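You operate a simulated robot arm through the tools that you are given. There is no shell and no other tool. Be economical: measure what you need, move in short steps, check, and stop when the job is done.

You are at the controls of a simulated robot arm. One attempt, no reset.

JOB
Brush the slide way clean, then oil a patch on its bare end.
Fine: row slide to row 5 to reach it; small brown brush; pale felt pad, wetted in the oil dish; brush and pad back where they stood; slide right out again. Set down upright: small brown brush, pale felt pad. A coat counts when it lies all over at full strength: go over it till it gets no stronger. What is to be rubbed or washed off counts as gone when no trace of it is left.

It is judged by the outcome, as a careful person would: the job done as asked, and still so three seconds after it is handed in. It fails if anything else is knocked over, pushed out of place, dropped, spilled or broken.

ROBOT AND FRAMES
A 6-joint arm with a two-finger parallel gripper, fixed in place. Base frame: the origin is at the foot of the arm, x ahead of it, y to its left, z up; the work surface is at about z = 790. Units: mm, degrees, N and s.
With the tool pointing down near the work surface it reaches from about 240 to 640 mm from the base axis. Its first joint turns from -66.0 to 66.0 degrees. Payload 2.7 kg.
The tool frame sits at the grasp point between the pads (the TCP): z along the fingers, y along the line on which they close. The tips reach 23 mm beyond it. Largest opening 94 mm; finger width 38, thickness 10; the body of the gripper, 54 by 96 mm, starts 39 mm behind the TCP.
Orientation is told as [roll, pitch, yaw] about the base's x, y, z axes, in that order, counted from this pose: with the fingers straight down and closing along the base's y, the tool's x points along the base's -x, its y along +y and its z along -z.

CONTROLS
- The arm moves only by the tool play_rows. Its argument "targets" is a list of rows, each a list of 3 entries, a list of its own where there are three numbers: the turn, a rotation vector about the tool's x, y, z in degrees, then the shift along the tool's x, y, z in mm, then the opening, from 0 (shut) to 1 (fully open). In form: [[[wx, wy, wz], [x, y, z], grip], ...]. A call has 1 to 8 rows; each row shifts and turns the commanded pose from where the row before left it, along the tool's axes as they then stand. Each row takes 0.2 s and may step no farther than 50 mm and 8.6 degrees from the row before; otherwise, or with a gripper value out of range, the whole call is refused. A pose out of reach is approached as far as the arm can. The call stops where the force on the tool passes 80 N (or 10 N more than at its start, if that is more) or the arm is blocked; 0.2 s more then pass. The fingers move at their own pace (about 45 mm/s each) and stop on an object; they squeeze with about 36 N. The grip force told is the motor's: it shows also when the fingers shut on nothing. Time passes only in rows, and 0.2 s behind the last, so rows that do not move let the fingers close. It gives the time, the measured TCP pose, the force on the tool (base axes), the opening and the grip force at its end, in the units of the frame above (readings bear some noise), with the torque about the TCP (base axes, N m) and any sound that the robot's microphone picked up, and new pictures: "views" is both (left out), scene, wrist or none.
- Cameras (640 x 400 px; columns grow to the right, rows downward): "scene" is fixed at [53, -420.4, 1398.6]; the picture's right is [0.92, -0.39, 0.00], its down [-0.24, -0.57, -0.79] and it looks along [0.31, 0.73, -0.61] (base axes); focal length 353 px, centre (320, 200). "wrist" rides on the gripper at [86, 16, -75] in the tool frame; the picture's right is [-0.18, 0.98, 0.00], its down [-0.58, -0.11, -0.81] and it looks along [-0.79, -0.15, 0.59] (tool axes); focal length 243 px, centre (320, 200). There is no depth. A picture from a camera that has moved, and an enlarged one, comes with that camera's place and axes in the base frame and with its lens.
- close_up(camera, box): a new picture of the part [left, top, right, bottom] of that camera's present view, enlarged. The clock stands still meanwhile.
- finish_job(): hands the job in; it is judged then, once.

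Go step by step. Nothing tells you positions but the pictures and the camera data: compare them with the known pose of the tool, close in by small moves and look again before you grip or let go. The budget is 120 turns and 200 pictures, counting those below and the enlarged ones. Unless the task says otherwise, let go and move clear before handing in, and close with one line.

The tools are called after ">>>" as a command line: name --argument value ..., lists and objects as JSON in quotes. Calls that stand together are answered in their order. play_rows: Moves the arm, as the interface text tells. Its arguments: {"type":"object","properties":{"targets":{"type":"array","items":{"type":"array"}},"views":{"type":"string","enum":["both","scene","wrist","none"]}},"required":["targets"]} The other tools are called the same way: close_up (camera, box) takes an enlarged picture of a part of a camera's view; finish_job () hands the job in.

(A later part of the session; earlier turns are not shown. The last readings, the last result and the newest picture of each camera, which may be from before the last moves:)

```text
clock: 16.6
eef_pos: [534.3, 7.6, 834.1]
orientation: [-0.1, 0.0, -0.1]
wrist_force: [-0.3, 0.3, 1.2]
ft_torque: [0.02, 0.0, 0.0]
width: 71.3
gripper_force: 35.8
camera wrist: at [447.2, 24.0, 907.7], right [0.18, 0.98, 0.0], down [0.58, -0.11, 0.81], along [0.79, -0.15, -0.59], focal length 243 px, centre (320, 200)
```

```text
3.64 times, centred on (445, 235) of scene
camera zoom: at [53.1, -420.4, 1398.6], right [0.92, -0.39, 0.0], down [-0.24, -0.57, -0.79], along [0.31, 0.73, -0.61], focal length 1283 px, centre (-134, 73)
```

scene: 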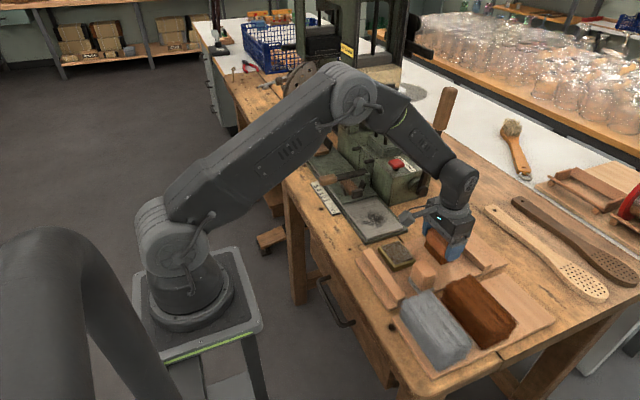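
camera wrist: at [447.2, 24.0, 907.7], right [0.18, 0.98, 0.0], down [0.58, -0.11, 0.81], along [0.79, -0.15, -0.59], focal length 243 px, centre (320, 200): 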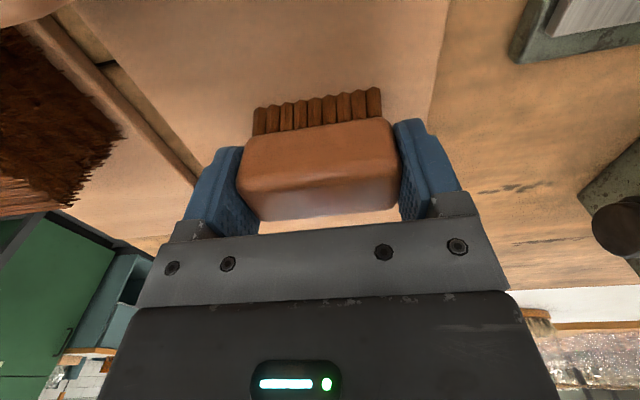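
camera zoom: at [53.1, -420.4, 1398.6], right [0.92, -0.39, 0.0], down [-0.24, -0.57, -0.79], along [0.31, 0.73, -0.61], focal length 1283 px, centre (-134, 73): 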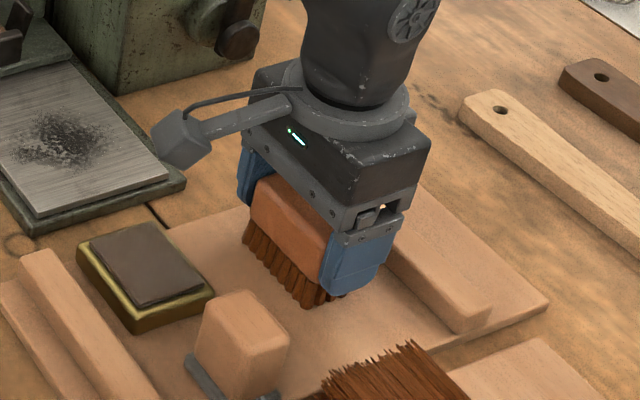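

Brush gripped (home TCP ≈ 534, 7, 834). I lift it and carry it above the soiled area.

>>> play_rows --targets '[[[0, 0, 0], [0, 0, -35], 0.5], [[0, 0, 0], [0, 0, -40], 0.5], [[0, 0, 0], [21, 38, 0], 0.5], [[0, 0, 0], [21, 38, 0], 0.5], [[0, 0, 0], [21, 38, 0], 0.5], [[0, 0, 0], [21, 37, 0], 0.5], [[0, 0, 0], [0, 0, 30], 0.5]]'

>>> close_up --camera "scene" --box '[320, 140, 480, 260]'

```text
clock: 18.2
eef_pos: [450.4, 157.6, 879.9]
orientation: [0.0, -0.1, 0.0]
wrist_force: [-0.6, 0.3, -0.3]
ft_torque: [0.02, 0.02, 0.04]
width: 71.2
gripper_force: 36.0
camera wrist: at [363.5, 174.3, 953.5], right [0.18, 0.98, 0.0], down [0.58, -0.11, 0.81], along [0.79, -0.15, -0.59], focal length 243 px, centre (320, 200)
```

scene: 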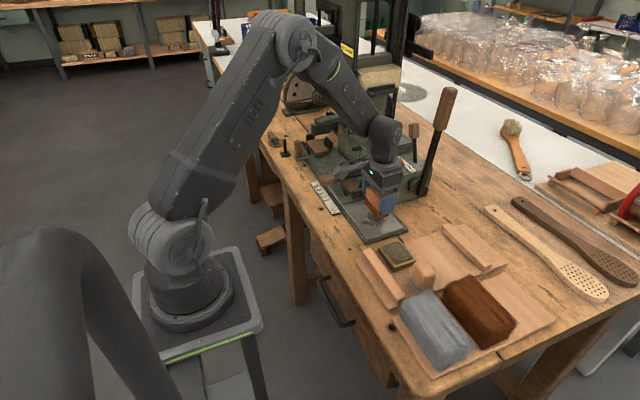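
wrist: 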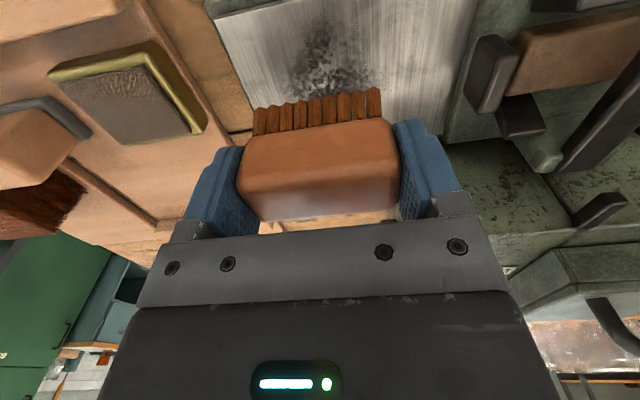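

```text
3.33 times, centred on (400, 200) of scene
camera zoom: at [53.1, -420.4, 1398.6], right [0.92, -0.39, 0.0], down [-0.24, -0.57, -0.79], along [0.31, 0.73, -0.61], focal length 1176 px, centre (53, 200)
```

zoom: 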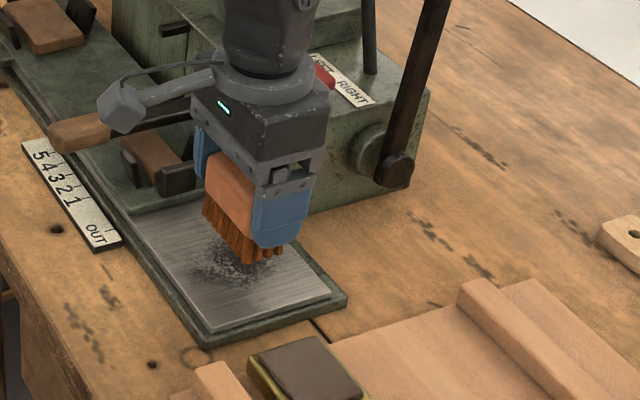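

Clear all round. I lower the brush gently to find contact.

>>> play_rows --targets '[[[0, 0, 0], [0, 0, 12], 0.5], [[0, 0, 0], [0, 0, 10], 0.5], [[0, 0, 0], [0, 0, 5], 0.5], [[0, 0, 0], [0, 0, 0], 0.5]]' --views "wrist"

>>> close_up --camera "scene" --box '[340, 170, 420, 240]'

```text
clock: 19.2
eef_pos: [447.9, 158.4, 853.0]
orientation: [0.0, -0.1, -0.1]
wrist_force: [-0.4, -0.3, -1.2]
ft_torque: [0.04, 0.0, -0.01]
width: 71.1
gripper_force: 36.3
camera wrist: at [362.6, 175.1, 927.2], right [0.18, 0.98, 0.0], down [0.58, -0.11, 0.81], along [0.79, -0.15, -0.59], focal length 243 px, centre (320, 200)
```

wrist: 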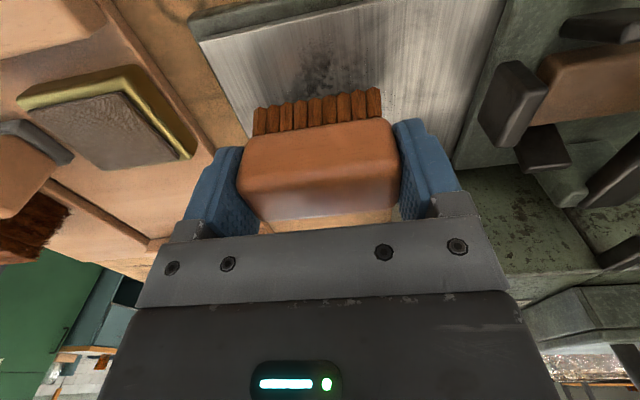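

```text
5.71 times, centred on (380, 205) of scene
camera zoom: at [53.1, -420.4, 1398.6], right [0.92, -0.39, 0.0], down [-0.24, -0.57, -0.79], along [0.31, 0.73, -0.61], focal length 2016 px, centre (-23, 171)
```

zoom: 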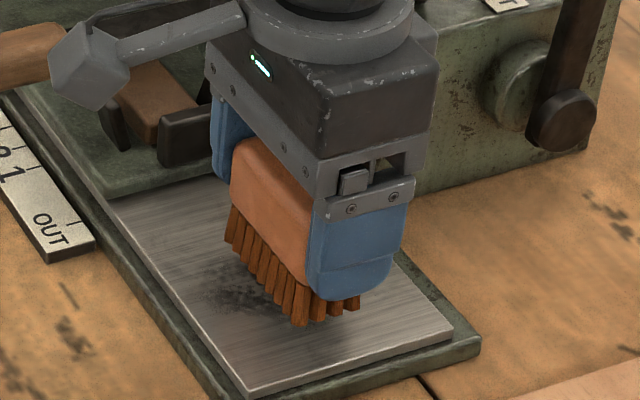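

>>> play_rows --targets '[[[0, 0, 0], [0, 0, 3], 0.5], [[0, 0, 0], [0, 0, 3], 0.5], [[0, 0, 0], [0, 0, 0], 0.5]]' --views "none"

>>> close_up --camera "scene" --box '[340, 170, 420, 240]'

```text
clock: 20.0
eef_pos: [449.6, 157.4, 847.2]
orientation: [-0.1, 0.0, 0.0]
wrist_force: [-0.5, 0.3, 0.0]
ft_torque: [-0.04, -0.02, -0.01]
width: 71.4
gripper_force: 35.8
```

```text
5.71 times, centred on (380, 205) of scene
camera zoom: at [53.1, -420.4, 1398.6], right [0.92, -0.39, 0.0], down [-0.24, -0.57, -0.79], along [0.31, 0.73, -0.61], focal length 2016 px, centre (-23, 171)
```

zoom: 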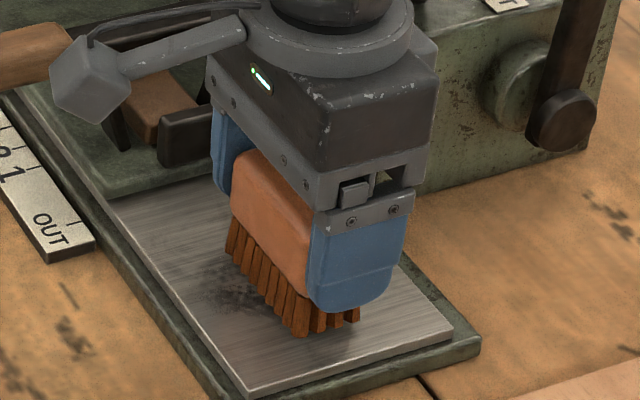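

>>> play_rows --targets '[[[0, 0, 0], [0, 0, 2], 0.5], [[0, 0, 0], [0, 0, 2], 0.5], [[0, 0, 0], [0, 0, 0], 0.5]]' --views "none"

```text
clock: 20.8
eef_pos: [449.0, 156.9, 844.2]
orientation: [0.0, 0.0, 0.0]
wrist_force: [0.7, 0.3, -0.4]
ft_torque: [0.01, 0.03, 0.0]
width: 71.3
gripper_force: 36.6
```

Still no force; I keep feeling down in small steps.

>>> play_rows --targets '[[[0, 0, 0], [0, 0, 2], 0.5], [[0, 0, 0], [0, 0, 0], 0.5]]' --views "none"

>>> close_up --camera "scene" --box '[340, 170, 420, 240]'

```text
clock: 21.4
eef_pos: [449.8, 157.1, 844.0]
orientation: [0.1, 0.0, 0.0]
wrist_force: [-7.0, -1.8, 19.4]
ft_torque: [-0.11, 0.37, -0.01]
width: 71.0
gripper_force: 36.5
```

```text
5.71 times, centred on (380, 205) of scene
camera zoom: at [52.6, -420.6, 1398.6], right [0.92, -0.39, 0.0], down [-0.24, -0.57, -0.79], along [0.31, 0.73, -0.61], focal length 2016 px, centre (-23, 171)
```

zoom: 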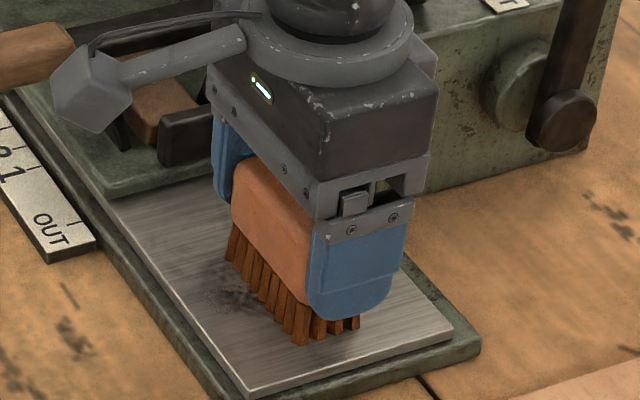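

Contact at z ≈ 844. I stroke back and forth along x, keeping the light pressure.

>>> play_rows --targets '[[[0, 0, 0], [12, 0, 0], 0.5], [[0, 0, 0], [12, 0, 0], 0.5], [[0, 0, 0], [10, 0, 0], 0.5], [[0, 0, 0], [-17, 0, 0], 0.5], [[0, 0, 0], [-17, 0, 0], 0.5], [[0, 0, 0], [-17, 0, 0], 0.5], [[0, 0, 0], [-17, 0, 0], 0.5]]'

>>> close_up --camera "scene" --box '[340, 170, 420, 240]'

>>> close_up --camera "wrist" --box '[180, 0, 500, 150]'

```text
clock: 23.0
eef_pos: [483.3, 156.1, 842.6]
orientation: [0.1, -0.1, 0.0]
wrist_force: [-8.0, 0.9, 24.1]
ft_torque: [-0.1, 0.39, -0.07]
width: 71.6
gripper_force: 35.9
camera wrist: at [396.7, 173.4, 915.9], right [0.18, 0.98, 0.0], down [0.58, -0.11, 0.81], along [0.79, -0.15, -0.59], focal length 243 px, centre (320, 200)
```

scene: 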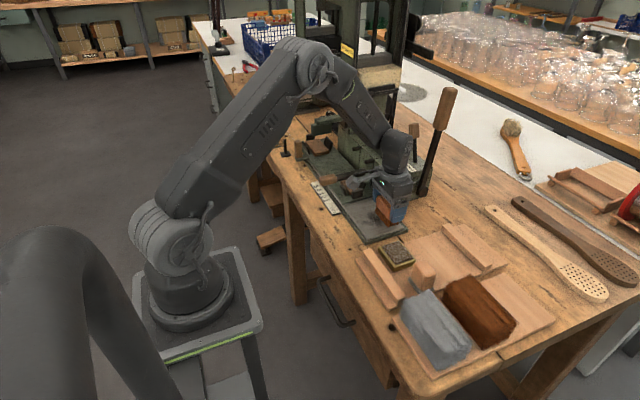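
wrist: 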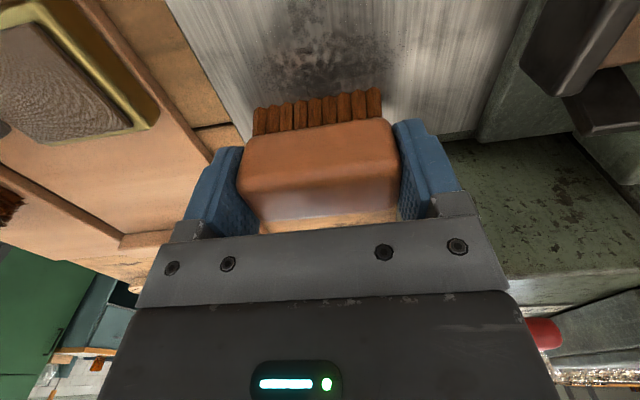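

```text
5.71 times, centred on (380, 205) of scene
camera zoom: at [52.5, -420.5, 1398.6], right [0.92, -0.39, 0.0], down [-0.24, -0.57, -0.79], along [0.31, 0.73, -0.61], focal length 2016 px, centre (-23, 171)
```

zoom: 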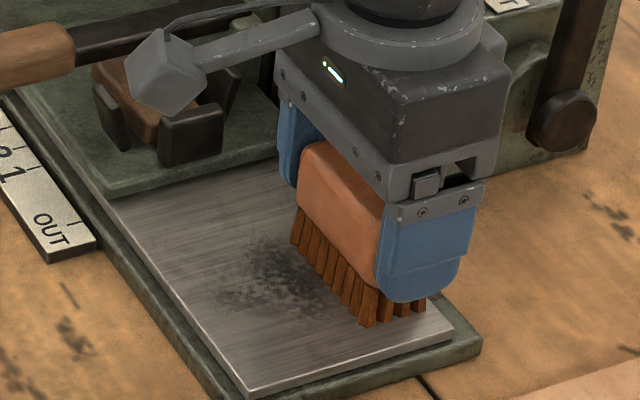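

```text
2.00 times, centred on (340, 75) of wrist
camera zoom: at [396.7, 173.4, 915.9], right [0.18, 0.98, 0.0], down [0.58, -0.11, 0.81], along [0.79, -0.15, -0.59], focal length 485 px, centre (280, 450)
```

zoom: 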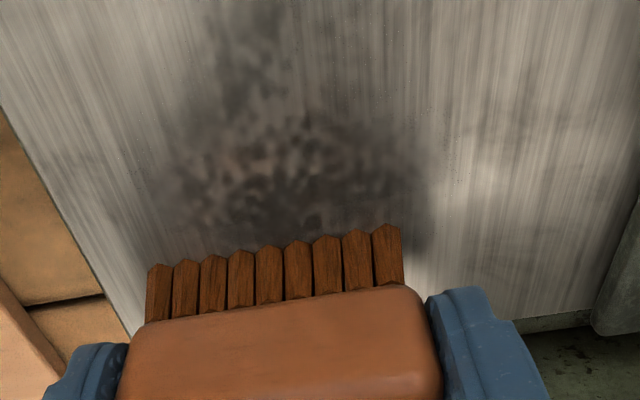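

The soiling is lightening. More passes.

>>> play_rows --targets '[[[0, 0, 0], [20, 4, 0], 0.5], [[0, 0, 0], [25, 0, 0], 0.5], [[0, 0, 0], [25, 0, 0], 0.5], [[0, 0, 0], [-25, 0, 0], 0.5], [[0, 0, 0], [-25, 0, 0], 0.5], [[0, 0, 0], [-20, 0, 0], 0.5], [[0, 0, 0], [25, 0, 0], 0.5], [[0, 0, 0], [25, 0, 0], 0.5]]' --views "none"

>>> play_rows --targets '[[[0, 0, 0], [20, 0, 0], 0.5], [[0, 0, 0], [-25, 0, 0], 0.5], [[0, 0, 0], [-25, 0, 0], 0.5], [[0, 0, 0], [-20, 0, 0], 0.5], [[0, 0, 0], [25, 0, 0], 0.5], [[0, 0, 0], [25, 0, 0], 0.5], [[0, 0, 0], [20, 0, 0], 0.5], [[0, 0, 0], [-30, 0, 0], 0.5]]' --views "none"

>>> play_rows --targets '[[[0, 0, 0], [-40, 0, 0], 0.5], [[0, 0, 0], [0, 0, -25], 0.5], [[0, 0, 0], [-10, 0, -25], 0.5]]'

>>> close_up --camera "scene" --box '[340, 170, 420, 240]'

>>> close_up --camera "wrist" --box '[180, 0, 500, 150]'

```text
clock: 24.8
eef_pos: [438.2, 161.1, 842.1]
orientation: [0.3, -0.6, 0.2]
wrist_force: [10.1, 0.6, 27.5]
ft_torque: [-0.49, -0.09, 0.23]
width: 71.5
gripper_force: 35.8
```

```text
clock: 26.6
eef_pos: [442.2, 160.0, 842.6]
orientation: [0.1, 0.1, 0.0]
wrist_force: [-14.2, 0.4, 34.5]
ft_torque: [0.51, 0.44, 0.24]
width: 71.8
gripper_force: 35.8
```

```text
clock: 27.4
eef_pos: [492.4, 159.3, 890.6]
orientation: [0.0, -0.1, 0.0]
wrist_force: [1.0, 0.3, -0.7]
ft_torque: [0.01, 0.03, 0.03]
width: 71.4
gripper_force: 35.7
camera wrist: at [406.3, 177.4, 964.1], right [0.18, 0.98, 0.0], down [0.58, -0.11, 0.81], along [0.79, -0.15, -0.59], focal length 243 px, centre (320, 200)
```

scene: 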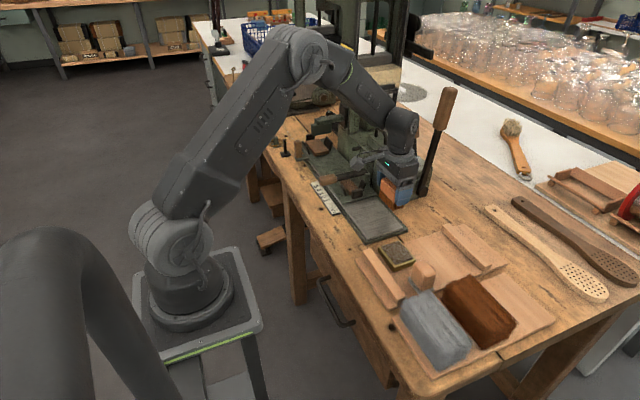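
wrist: 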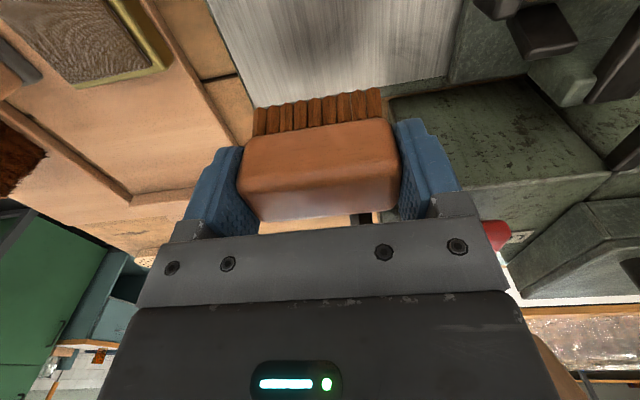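

```text
5.71 times, centred on (380, 205) of scene
camera zoom: at [53.1, -420.4, 1398.6], right [0.92, -0.39, 0.0], down [-0.24, -0.57, -0.79], along [0.31, 0.73, -0.61], focal length 2016 px, centre (-23, 171)
```

zoom: 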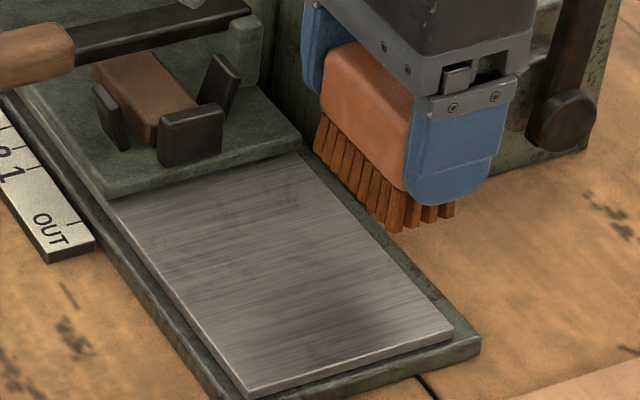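

```text
2.00 times, centred on (340, 75) of wrist
camera zoom: at [406.3, 177.4, 964.1], right [0.18, 0.98, 0.0], down [0.58, -0.11, 0.81], along [0.79, -0.15, -0.59], focal length 485 px, centre (280, 450)
```

zoom: 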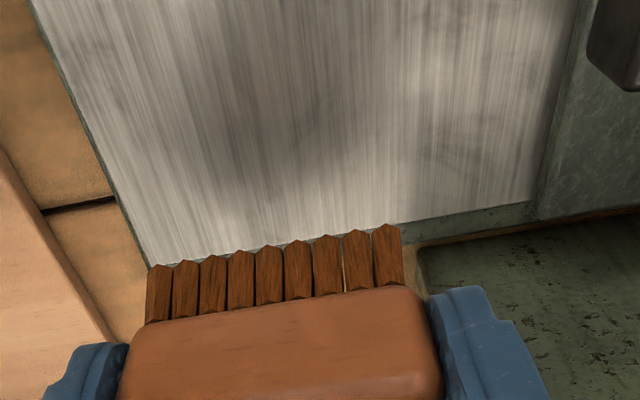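

Nearly clean; faint shading remains. I go over the whole bare surface again, at the far side (y≈180) and the near side (y≈138).

>>> play_rows --targets '[[[0, 0, 0], [8, 20, 25], 0.5], [[0, 0, 0], [0, 0, 24], 0.5], [[0, 0, 0], [25, 0, 0], 0.5], [[0, 0, 0], [25, 0, 0], 0.5], [[0, 0, 0], [20, 0, 0], 0.5], [[0, 0, 0], [-25, 0, 0], 0.5], [[0, 0, 0], [-25, 0, 0], 0.5], [[0, 0, 0], [-20, 0, 0], 0.5]]' --views "none"

>>> play_rows --targets '[[[0, 0, 0], [25, 0, 0], 0.5], [[0, 0, 0], [25, 0, 0], 0.5], [[0, 0, 0], [20, 0, 0], 0.5], [[0, 0, 0], [0, -22, 0], 0.5], [[0, 0, 0], [-25, 0, 0], 0.5], [[0, 0, 0], [-25, 0, 0], 0.5], [[0, 0, 0], [-20, 0, 0], 0.5], [[0, 0, 0], [0, -20, 0], 0.5]]' --views "none"

>>> play_rows --targets '[[[0, 0, 0], [25, 0, 0], 0.5], [[0, 0, 0], [25, 0, 0], 0.5], [[0, 0, 0], [20, 0, 0], 0.5], [[0, 0, 0], [-25, 0, 0], 0.5], [[0, 0, 0], [-25, 0, 0], 0.5], [[0, 0, 0], [-20, 0, 0], 0.5], [[0, 0, 0], [0, 0, -25], 0.5], [[0, 0, 0], [-8, 20, -25], 0.5]]'

>>> close_up --camera "scene" --box '[340, 170, 420, 240]'

>>> close_up --camera "wrist" --box '[180, 0, 500, 150]'

```text
clock: 29.2
eef_pos: [486.8, 182.4, 841.9]
orientation: [0.0, -0.1, 0.0]
wrist_force: [-5.7, 0.7, 16.2]
ft_torque: [0.5, 0.2, 0.13]
width: 71.5
gripper_force: 36.0
```

```text
clock: 31.0
eef_pos: [487.3, 138.8, 843.5]
orientation: [0.1, -0.2, 0.1]
wrist_force: [0.5, 4.2, 9.0]
ft_torque: [0.46, -0.05, -0.05]
width: 71.7
gripper_force: 36.1
```

```text
clock: 32.8
eef_pos: [494.1, 158.9, 893.6]
orientation: [-0.1, 0.0, 0.1]
wrist_force: [-0.5, 0.9, -0.8]
ft_torque: [0.0, 0.02, -0.02]
width: 71.7
gripper_force: 36.1
camera wrist: at [407.5, 175.8, 966.3], right [0.18, 0.98, 0.0], down [0.58, -0.11, 0.81], along [0.79, -0.15, -0.59], focal length 243 px, centre (320, 200)
```

scene: 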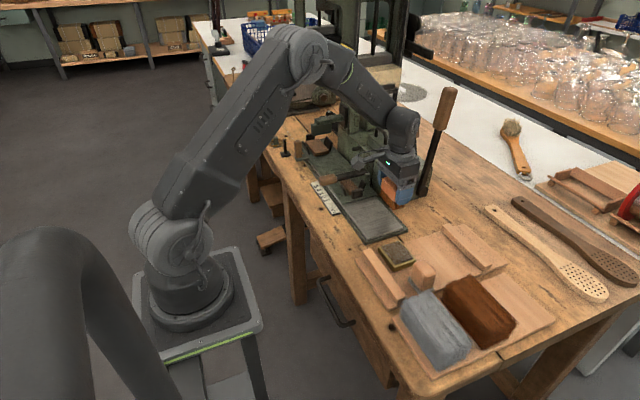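
wrist: 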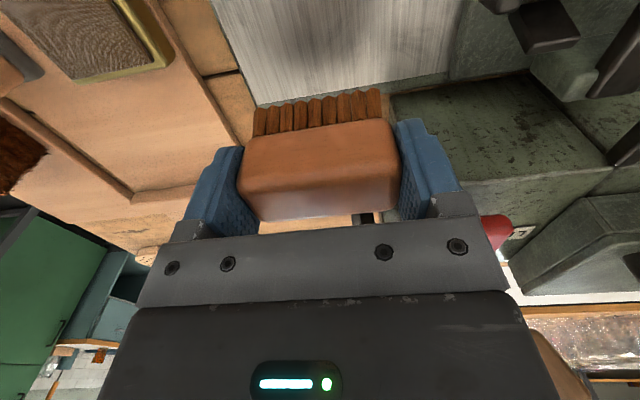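

```text
5.71 times, centred on (380, 205) of scene
camera zoom: at [53.0, -420.4, 1398.6], right [0.92, -0.39, 0.0], down [-0.24, -0.57, -0.79], along [0.31, 0.73, -0.61], focal length 2016 px, centre (-23, 171)
```

zoom: 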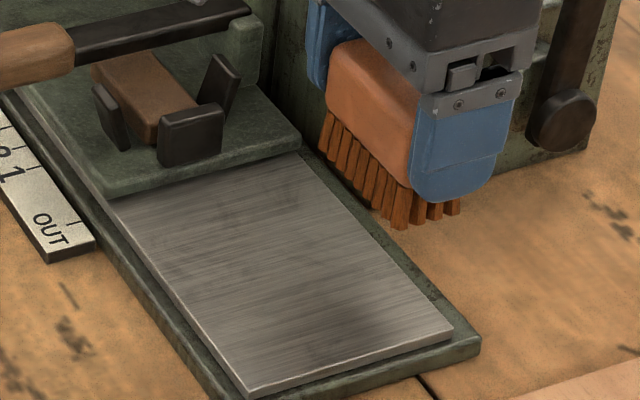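

```text
2.00 times, centred on (340, 75) of wrist
camera zoom: at [407.5, 175.8, 966.3], right [0.18, 0.98, 0.0], down [0.58, -0.11, 0.81], along [0.79, -0.15, -0.59], focal length 485 px, centre (280, 450)
```

zoom: 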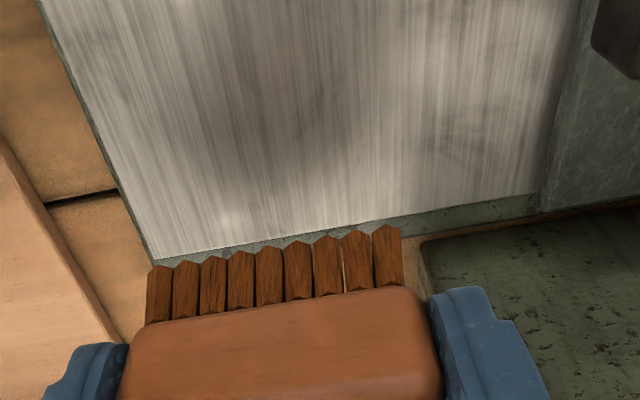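

The smudge is gone and the shading unchanged between passes. I move the brush away from the way and look once more without the gripper's shadow.

>>> play_rows --targets '[[[0, 0, 0], [0, -40, -10], 0.5], [[0, 0, 0], [-10, -40, 0], 0.5], [[0, 0, 0], [-10, -40, 0], 0.5], [[0, 0, 0], [-20, -33, 0], 0.5]]'

>>> close_up --camera "scene" --box '[330, 160, 410, 245]'

>>> close_up --camera "wrist" --box '[180, 40, 500, 220]'

```text
clock: 33.8
eef_pos: [531.8, 5.1, 902.5]
orientation: [0.0, 0.0, 0.0]
wrist_force: [-0.4, 0.0, -1.0]
ft_torque: [0.0, -0.01, 0.02]
width: 71.1
gripper_force: 35.6
camera wrist: at [446.0, 21.7, 975.9], right [0.18, 0.98, 0.0], down [0.58, -0.11, 0.81], along [0.79, -0.15, -0.59], focal length 243 px, centre (320, 200)
```

scene: 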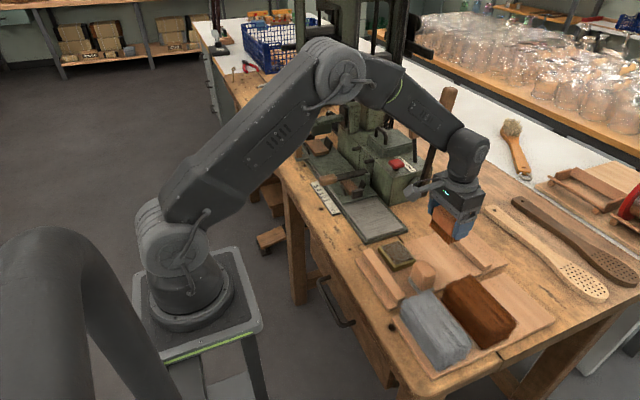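
wrist: 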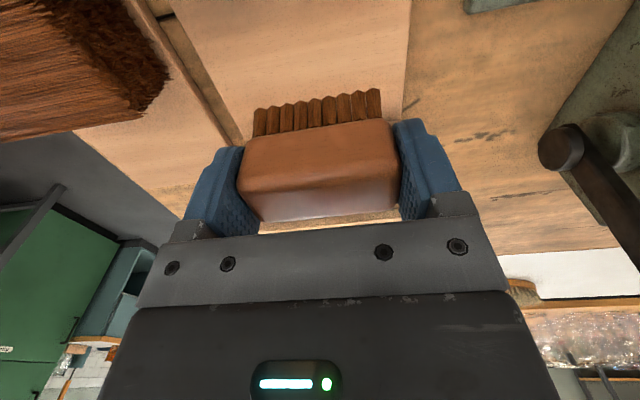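

```text
4.71 times, centred on (370, 202) of scene
camera zoom: at [53.1, -420.4, 1398.6], right [0.92, -0.39, 0.0], down [-0.24, -0.57, -0.79], along [0.31, 0.73, -0.61], focal length 1660 px, centre (85, 188)
```

zoom: 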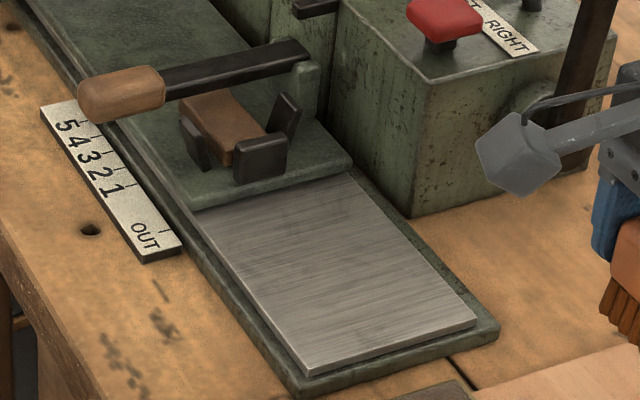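

```text
2.00 times, centred on (340, 130) of wrist
camera zoom: at [446.0, 21.7, 975.9], right [0.18, 0.98, 0.0], down [0.58, -0.11, 0.81], along [0.79, -0.15, -0.59], focal length 485 px, centre (280, 340)
```

zoom: 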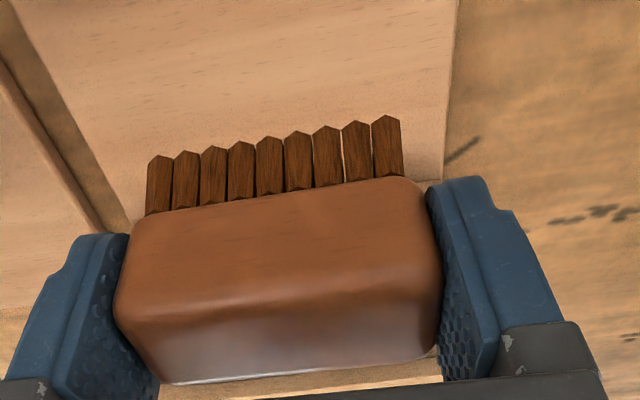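

The way is uniformly clean. Now setting the brush back at its place.

>>> play_rows --targets '[[[0, 0, 0], [-1.5, 1, 30], 0.5], [[0, 0, 0], [0, 0, 25], 0.5], [[0, 0, 0], [0, 0, 9], 0.5], [[0, 0, 0], [0, 0, 2], 0.5], [[0, 0, 0], [0, 0, 1], 0.5], [[0, 0, 0], [0, 0, 0], 0.5]]'

>>> close_up --camera "scene" --box '[370, 180, 520, 290]'

```text
clock: 35.2
eef_pos: [535.4, 7.2, 836.2]
orientation: [-0.1, 0.0, 0.0]
wrist_force: [-0.1, -0.5, -2.0]
ft_torque: [-0.01, -0.04, 0.01]
width: 71.5
gripper_force: 36.2
camera wrist: at [449.1, 24.4, 909.3], right [0.18, 0.98, 0.0], down [0.58, -0.11, 0.81], along [0.79, -0.15, -0.59], focal length 243 px, centre (320, 200)
```

scene: 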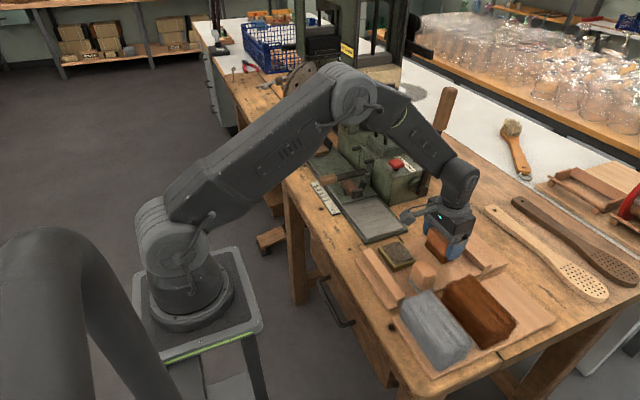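
wrist: 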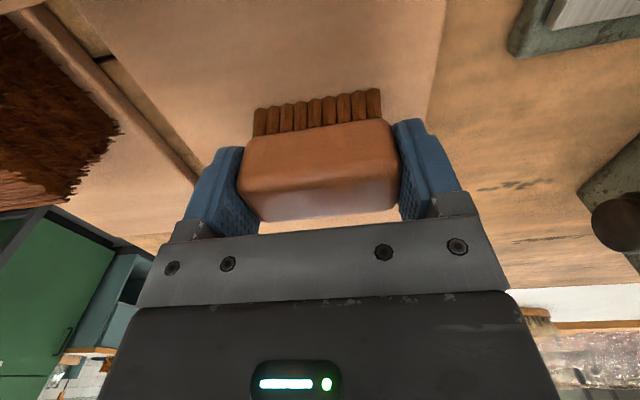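

```text
3.64 times, centred on (445, 235) of scene
camera zoom: at [53.1, -420.4, 1398.6], right [0.92, -0.39, 0.0], down [-0.24, -0.57, -0.79], along [0.31, 0.73, -0.61], focal length 1283 px, centre (-134, 73)
```

zoom: 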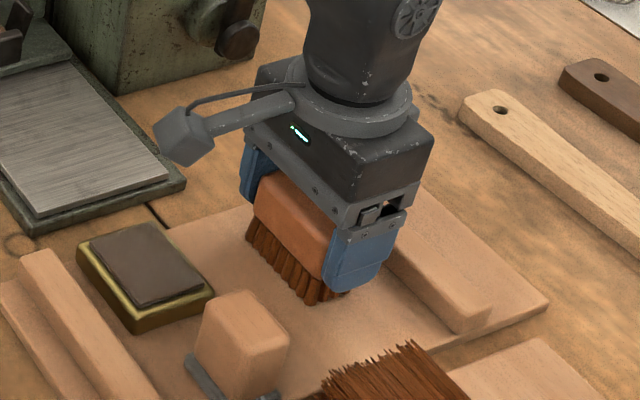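

>>> play_rows --targets '[[[0, 0, 0], [0, 0, 1], 0.5], [[0, 0, 0], [0, 0, 1], 0.5], [[0, 0, 0], [0, 0, 0], 0.5]]' --views "none"

```text
clock: 36.0
eef_pos: [535.4, 7.4, 834.6]
orientation: [0.1, -0.1, 0.0]
wrist_force: [-0.9, -1.3, 3.6]
ft_torque: [0.08, 0.03, -0.01]
width: 71.2
gripper_force: 36.5
```

Light contact (≈4 N): the brush stands on its board. I open and rise.

>>> play_rows --targets '[[[0, 0, 0], [0, 0, 0], 1], [[0, 0, 0], [0, 0, 0], 1], [[0, 0, 0], [0, 0, 0], 1], [[0, 0, 0], [0, 0, -30], 1], [[0, 0, 0], [5, -10, -40], 1], [[0, 0, 0], [40, -20, 0], 1], [[0, 0, 0], [40, -20, 0], 1], [[0, 0, 0], [40, 0, 0], 1]]'

>>> close_up --camera "scene" --box '[360, 200, 510, 310]'

>>> close_up --camera "wrist" --box '[200, 0, 440, 150]'

```text
clock: 37.8
eef_pos: [408.8, -44.0, 905.4]
orientation: [0.0, -0.1, 0.1]
wrist_force: [0.0, -0.7, 1.0]
ft_torque: [0.03, 0.0, 0.03]
width: 94.0
gripper_force: 0.0
camera wrist: at [322.6, -26.6, 978.7], right [0.18, 0.98, 0.0], down [0.58, -0.11, 0.81], along [0.79, -0.15, -0.59], focal length 243 px, centre (320, 200)
```

scene: 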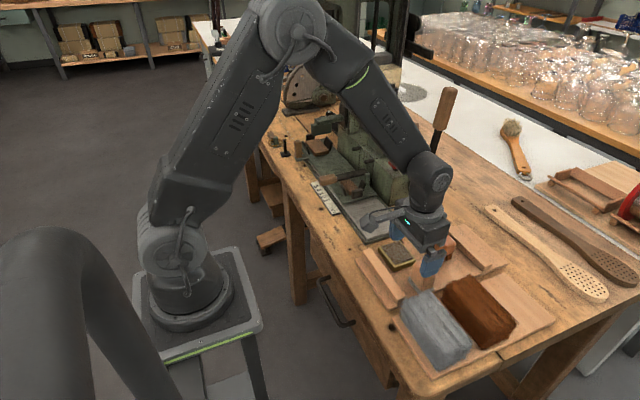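
wrist: 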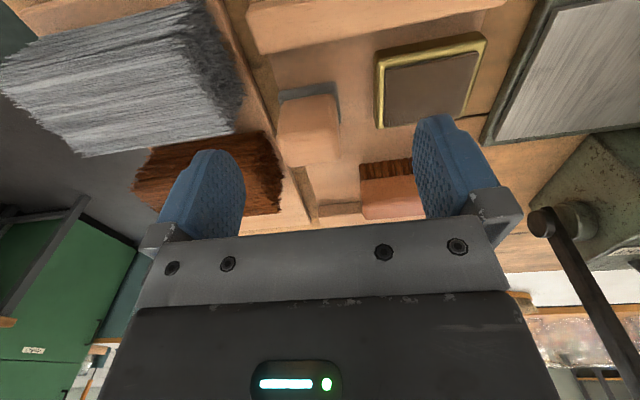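

```text
3.64 times, centred on (435, 255) of scene
camera zoom: at [53.1, -420.4, 1398.6], right [0.92, -0.39, 0.0], down [-0.24, -0.57, -0.79], along [0.31, 0.73, -0.61], focal length 1283 px, centre (-98, 0)
```

zoom: 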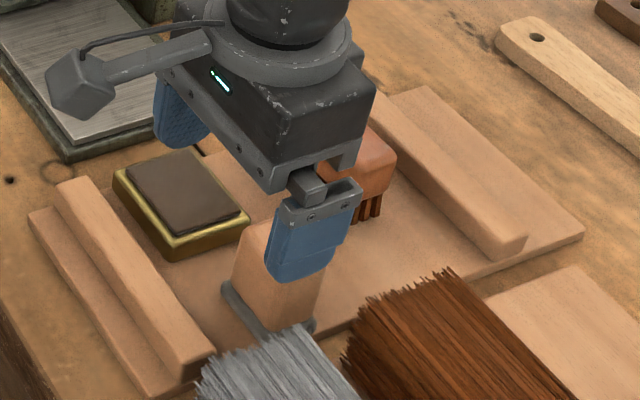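

```text
2.67 times, centred on (320, 75) of wrist
camera zoom: at [322.6, -26.6, 978.7], right [0.18, 0.98, 0.0], down [0.58, -0.11, 0.81], along [0.79, -0.15, -0.59], focal length 647 px, centre (320, 533)
```

zoom: 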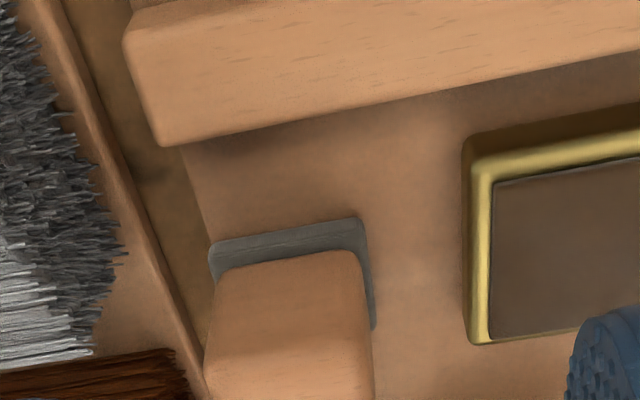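

The brush stands back in place. Next the pad: pale block with grey felt underneath, around (446, −52). I move above it to measure.

>>> play_rows --targets '[[[0, 0, 0], [0, -8, -10], 1], [[0, 0, 0], [0, 0, 0], 1]]'

>>> close_up --camera "wrist" --box '[220, 40, 420, 200]'

>>> close_up --camera "scene" --box '[370, 220, 490, 310]'

```text
clock: 38.4
eef_pos: [410.2, -51.0, 916.1]
orientation: [0.1, -0.1, 0.0]
wrist_force: [-0.2, -0.7, -0.2]
ft_torque: [-0.01, -0.01, 0.01]
width: 94.0
gripper_force: 0.1
camera wrist: at [323.0, -34.4, 988.7], right [0.18, 0.98, 0.0], down [0.58, -0.11, 0.81], along [0.79, -0.15, -0.59], focal length 243 px, centre (320, 200)
```

scene: 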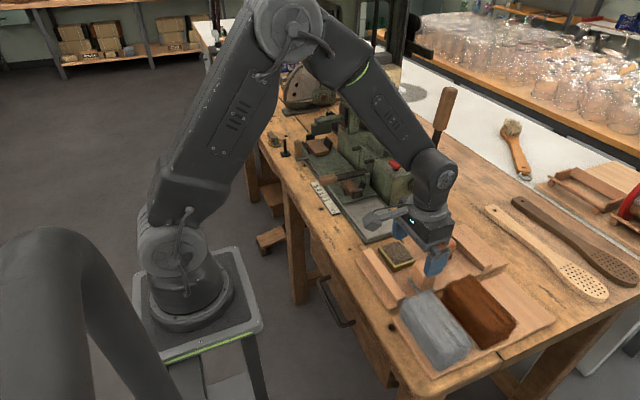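
wrist: 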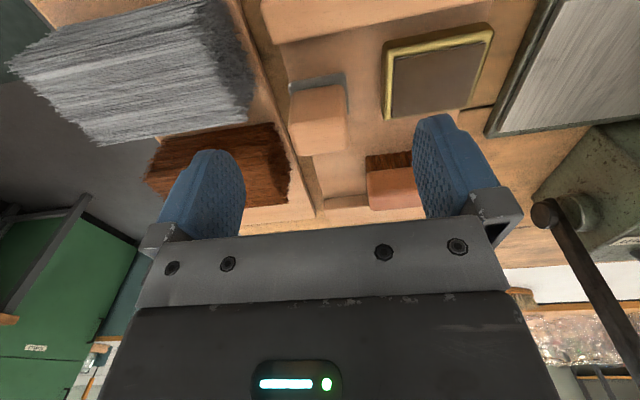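

```text
2.50 times, centred on (320, 120) of wrist
camera zoom: at [323.0, -34.4, 988.7], right [0.18, 0.98, 0.0], down [0.58, -0.11, 0.81], along [0.79, -0.15, -0.59], focal length 606 px, centre (320, 400)
```

zoom: 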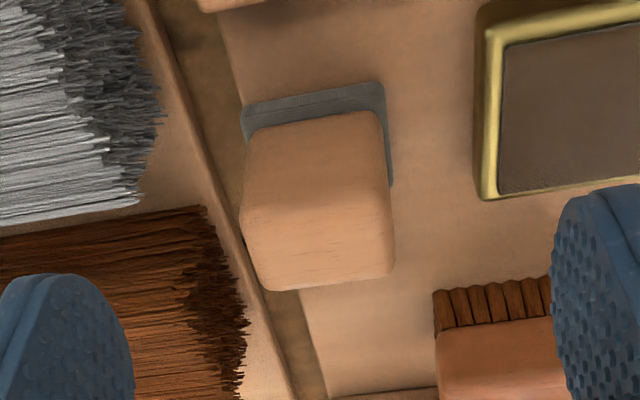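

```text
4.44 times, centred on (430, 265) of scene
camera zoom: at [53.0, -420.4, 1398.6], right [0.92, -0.39, 0.0], down [-0.24, -0.57, -0.79], along [0.31, 0.73, -0.61], focal length 1568 px, centre (-169, -89)
```

zoom: 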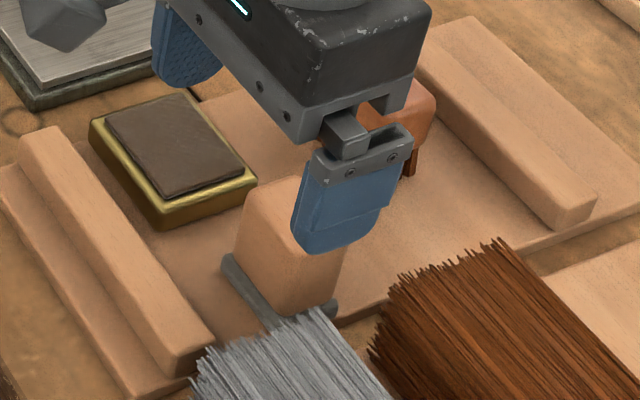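

Pad block: x ≈ 423–452, y ≈ −74…−35, top z ≈ 845, square to the base. The bristle bundles crowd its −y side, so I will grip it across x: I turn the gripper 90° first.

>>> play_rows --targets '[[[0, 0, 0], [0, 0, -40], 0.7], [[0, 0, -8.5], [0, 0, 0], 0.7], [[0, 0, -8.5], [0, 0, 0], 0.7], [[0, 0, -8.5], [0, 0, 0], 0.7], [[0, 0, -8.5], [0, 0, 0], 0.7], [[0, 0, -8.5], [0, 0, 0], 0.7], [[0, 0, -8.5], [0, 0, 0], 0.7], [[0, 0, -8.5], [0, 0, 0], 0.7]]' --views "none"

>>> play_rows --targets '[[[0, 0, -8.5], [0, 0, 0], 0.7], [[0, 0, -8.5], [0, 0, 0], 0.7], [[0, 0, -8.5], [0, 0, 0], 0.7], [[0, 0, -5], [0, 0, 0], 0.7], [[0, 0, 0], [0, 0, 0], 0.7]]'

```text
clock: 40.2
eef_pos: [410.0, -51.7, 953.7]
orientation: [-0.1, -0.1, 59.7]
wrist_force: [0.0, 0.5, 0.0]
ft_torque: [-0.03, -0.02, -0.01]
width: 65.9
gripper_force: 0.1
```

```text
clock: 41.4
eef_pos: [409.1, -51.6, 953.1]
orientation: [0.1, 0.0, 90.0]
wrist_force: [0.8, 0.0, -0.2]
ft_torque: [0.05, 0.02, -0.01]
width: 65.7
gripper_force: 0.1
camera wrist: at [394.0, -136.5, 1026.6], right [-0.98, 0.18, 0.0], down [0.11, 0.58, 0.81], along [0.15, 0.79, -0.59], focal length 243 px, centre (320, 200)
```

scene: 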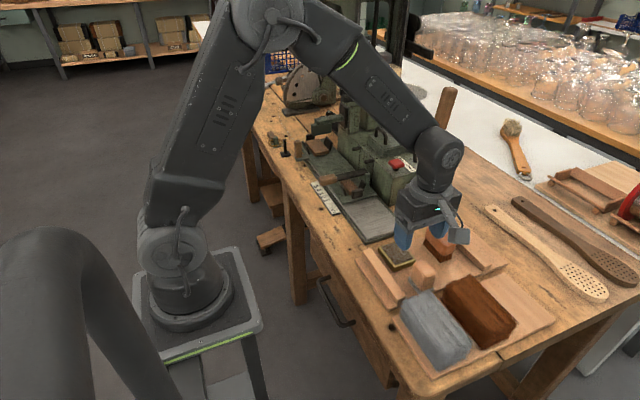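
wrist: 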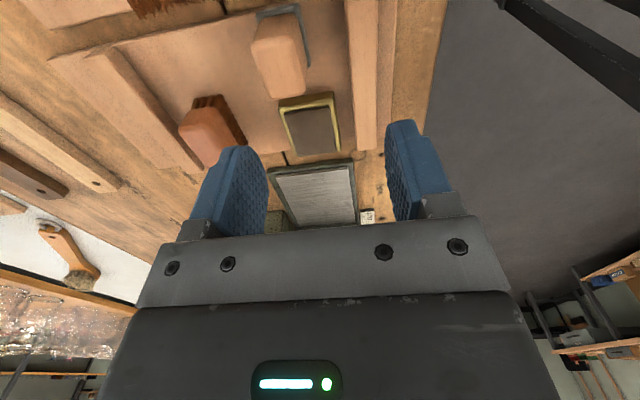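

Turned. Now I move over the pad and look.

>>> play_rows --targets '[[[0, 0, 0], [3, -29, 25], 0.7], [[0, 0, 0], [0, 0, 25], 0.7], [[0, 0, 0], [0, 0, 0], 0.7]]'

>>> close_up --camera "wrist" --box '[200, 20, 440, 200]'

>>> close_up --camera "scene" --box '[370, 220, 490, 310]'

```text
clock: 42.2
eef_pos: [436.6, -55.3, 903.6]
orientation: [-0.1, 0.0, 89.9]
wrist_force: [-0.2, 1.2, 0.4]
ft_torque: [-0.02, 0.0, 0.01]
width: 65.6
gripper_force: 0.1
camera wrist: at [421.7, -139.5, 976.7], right [-0.98, 0.18, 0.0], down [0.11, 0.58, 0.81], along [0.15, 0.79, -0.59], focal length 243 px, centre (320, 200)
```

scene: 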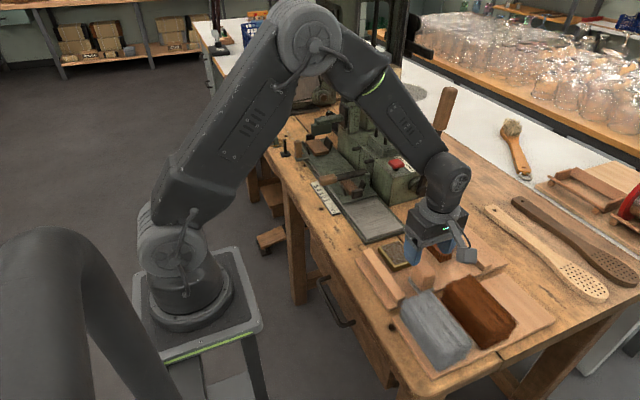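
wrist: 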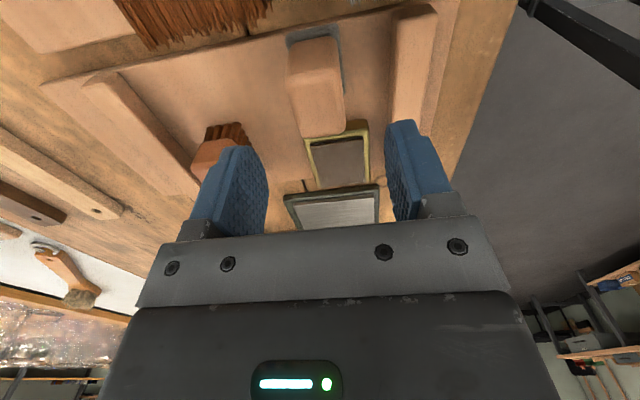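

```text
2.22 times, centred on (320, 110) of wrist
camera zoom: at [421.7, -139.5, 976.7], right [-0.98, 0.18, 0.0], down [0.11, 0.58, 0.81], along [0.15, 0.79, -0.59], focal length 539 px, centre (320, 400)
```

zoom: 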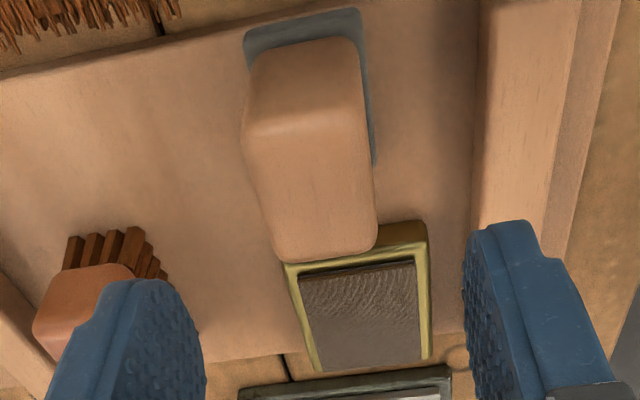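

```text
4.44 times, centred on (430, 265) of scene
camera zoom: at [53.1, -420.4, 1398.6], right [0.92, -0.39, 0.0], down [-0.24, -0.57, -0.79], along [0.31, 0.73, -0.61], focal length 1568 px, centre (-169, -89)
```

zoom: 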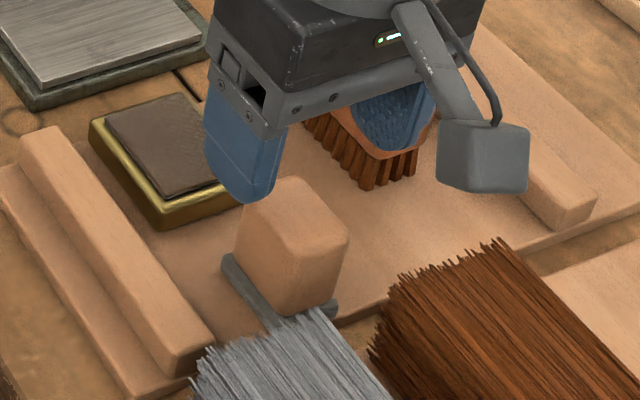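

Pad centre ≈ (441, −55). I descend around it.

>>> play_rows --targets '[[[0, 0, 0], [0, -4, 20], 0.7], [[0, 0, 0], [0, 0, 25], 0.7], [[0, 0, 0], [0, 0, 22], 0.7], [[0, 0, 0], [0, 0, 0], 0.7]]'

>>> close_up --camera "scene" --box '[370, 220, 490, 310]'

>>> close_up --camera "wrist" --box '[200, 60, 440, 240]'

```text
clock: 43.2
eef_pos: [442.8, -53.1, 836.1]
orientation: [0.0, 0.0, 89.9]
wrist_force: [0.9, -0.3, -0.4]
ft_torque: [-0.02, 0.0, -0.02]
width: 65.8
gripper_force: 0.1
camera wrist: at [426.7, -138.8, 909.6], right [-0.98, 0.18, 0.0], down [0.11, 0.58, 0.81], along [0.15, 0.79, -0.59], focal length 243 px, centre (320, 200)
```

scene: 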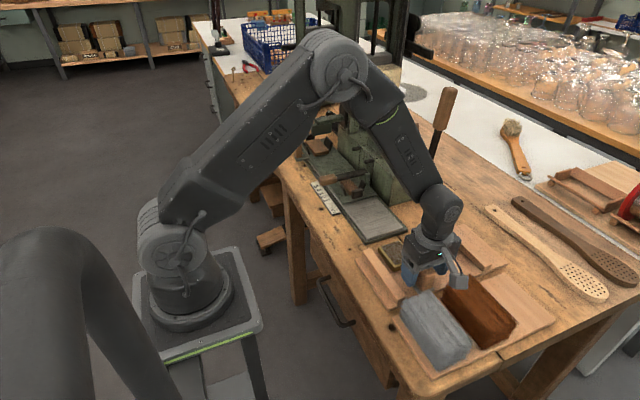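
wrist: 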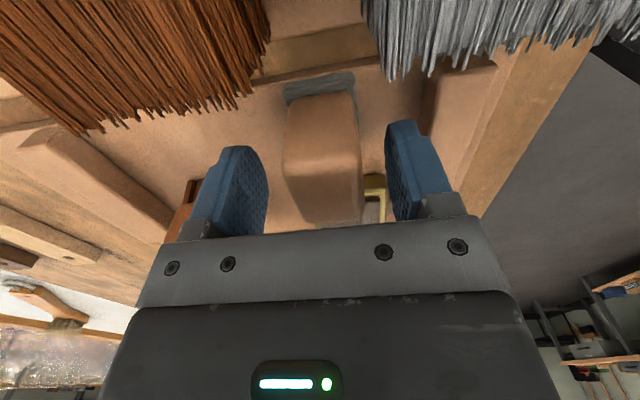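

```text
4.44 times, centred on (430, 265) of scene
camera zoom: at [53.0, -420.4, 1398.6], right [0.92, -0.39, 0.0], down [-0.24, -0.57, -0.79], along [0.31, 0.73, -0.61], focal length 1568 px, centre (-169, -89)
```

zoom: 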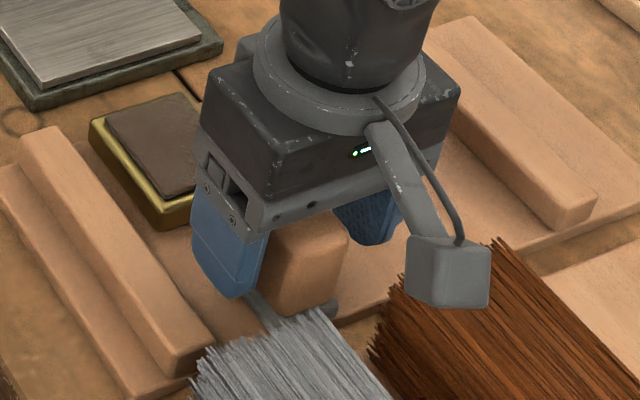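

```text
2.22 times, centred on (320, 150) of wrist
camera zoom: at [426.7, -138.8, 909.6], right [-0.98, 0.18, 0.0], down [0.11, 0.58, 0.81], along [0.15, 0.79, -0.59], focal length 539 px, centre (320, 311)
```

zoom: 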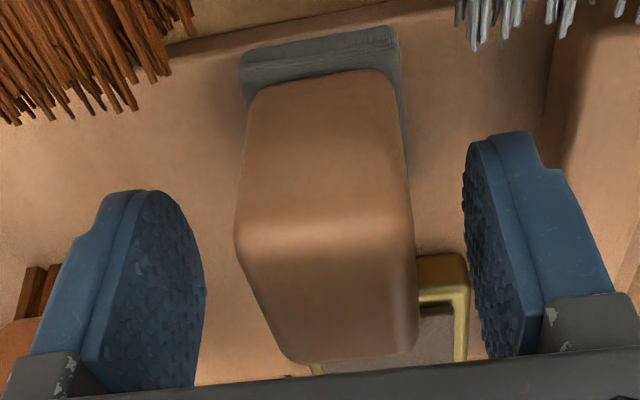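

Centred. Closing.

>>> play_rows --targets '[[[0, 0, 0], [0, 0, 0], 0.2], [[0, 0, 0], [0, 0, 0], 0.2], [[0, 0, 0], [0, 0, 0], 0.2], [[0, 0, 0], [0, 0, 0], 0.2], [[0, 0, 0], [0, 0, 0], 0.2]]'

>>> close_up --camera "scene" --box '[370, 220, 490, 310]'

```text
clock: 44.4
eef_pos: [443.2, -53.4, 836.6]
orientation: [-0.1, -0.1, 90.1]
wrist_force: [-0.3, 0.8, 0.2]
ft_torque: [0.02, 0.01, -0.02]
width: 31.5
gripper_force: 36.5
camera wrist: at [426.6, -138.8, 909.8], right [-0.98, 0.18, 0.0], down [0.11, 0.58, 0.81], along [0.15, 0.79, -0.59], focal length 243 px, centre (320, 200)
```

scene: 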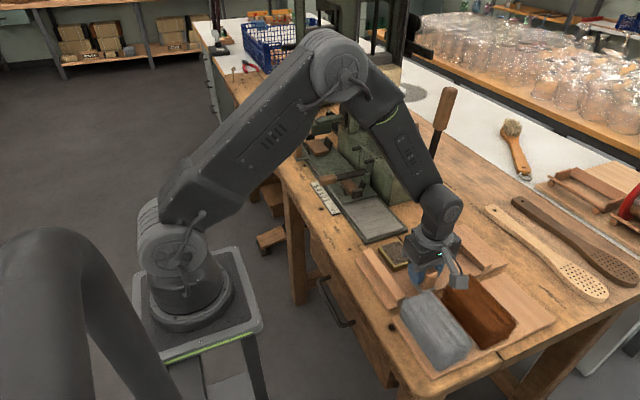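
wrist: 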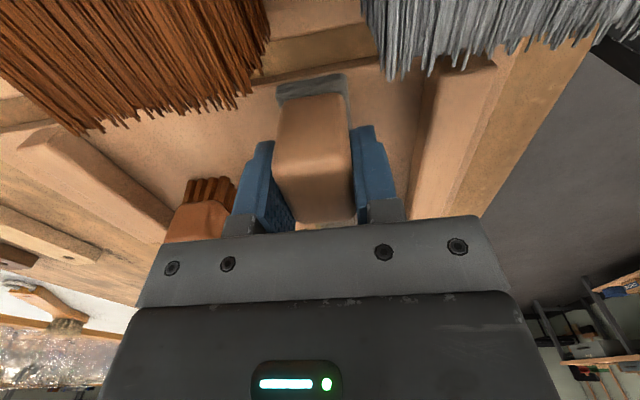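

```text
4.44 times, centred on (430, 265) of scene
camera zoom: at [53.1, -420.4, 1398.6], right [0.92, -0.39, 0.0], down [-0.24, -0.57, -0.79], along [0.31, 0.73, -0.61], focal length 1568 px, centre (-169, -89)
```

zoom: 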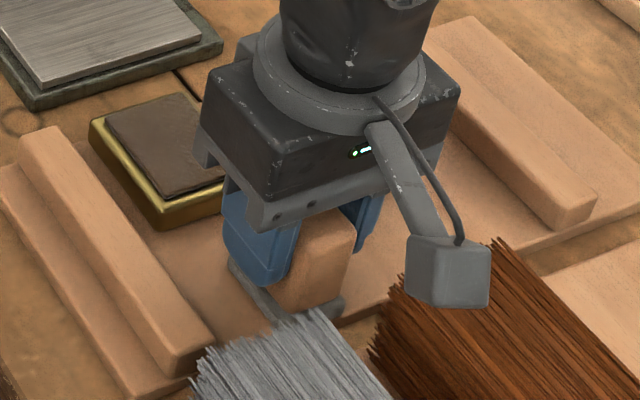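

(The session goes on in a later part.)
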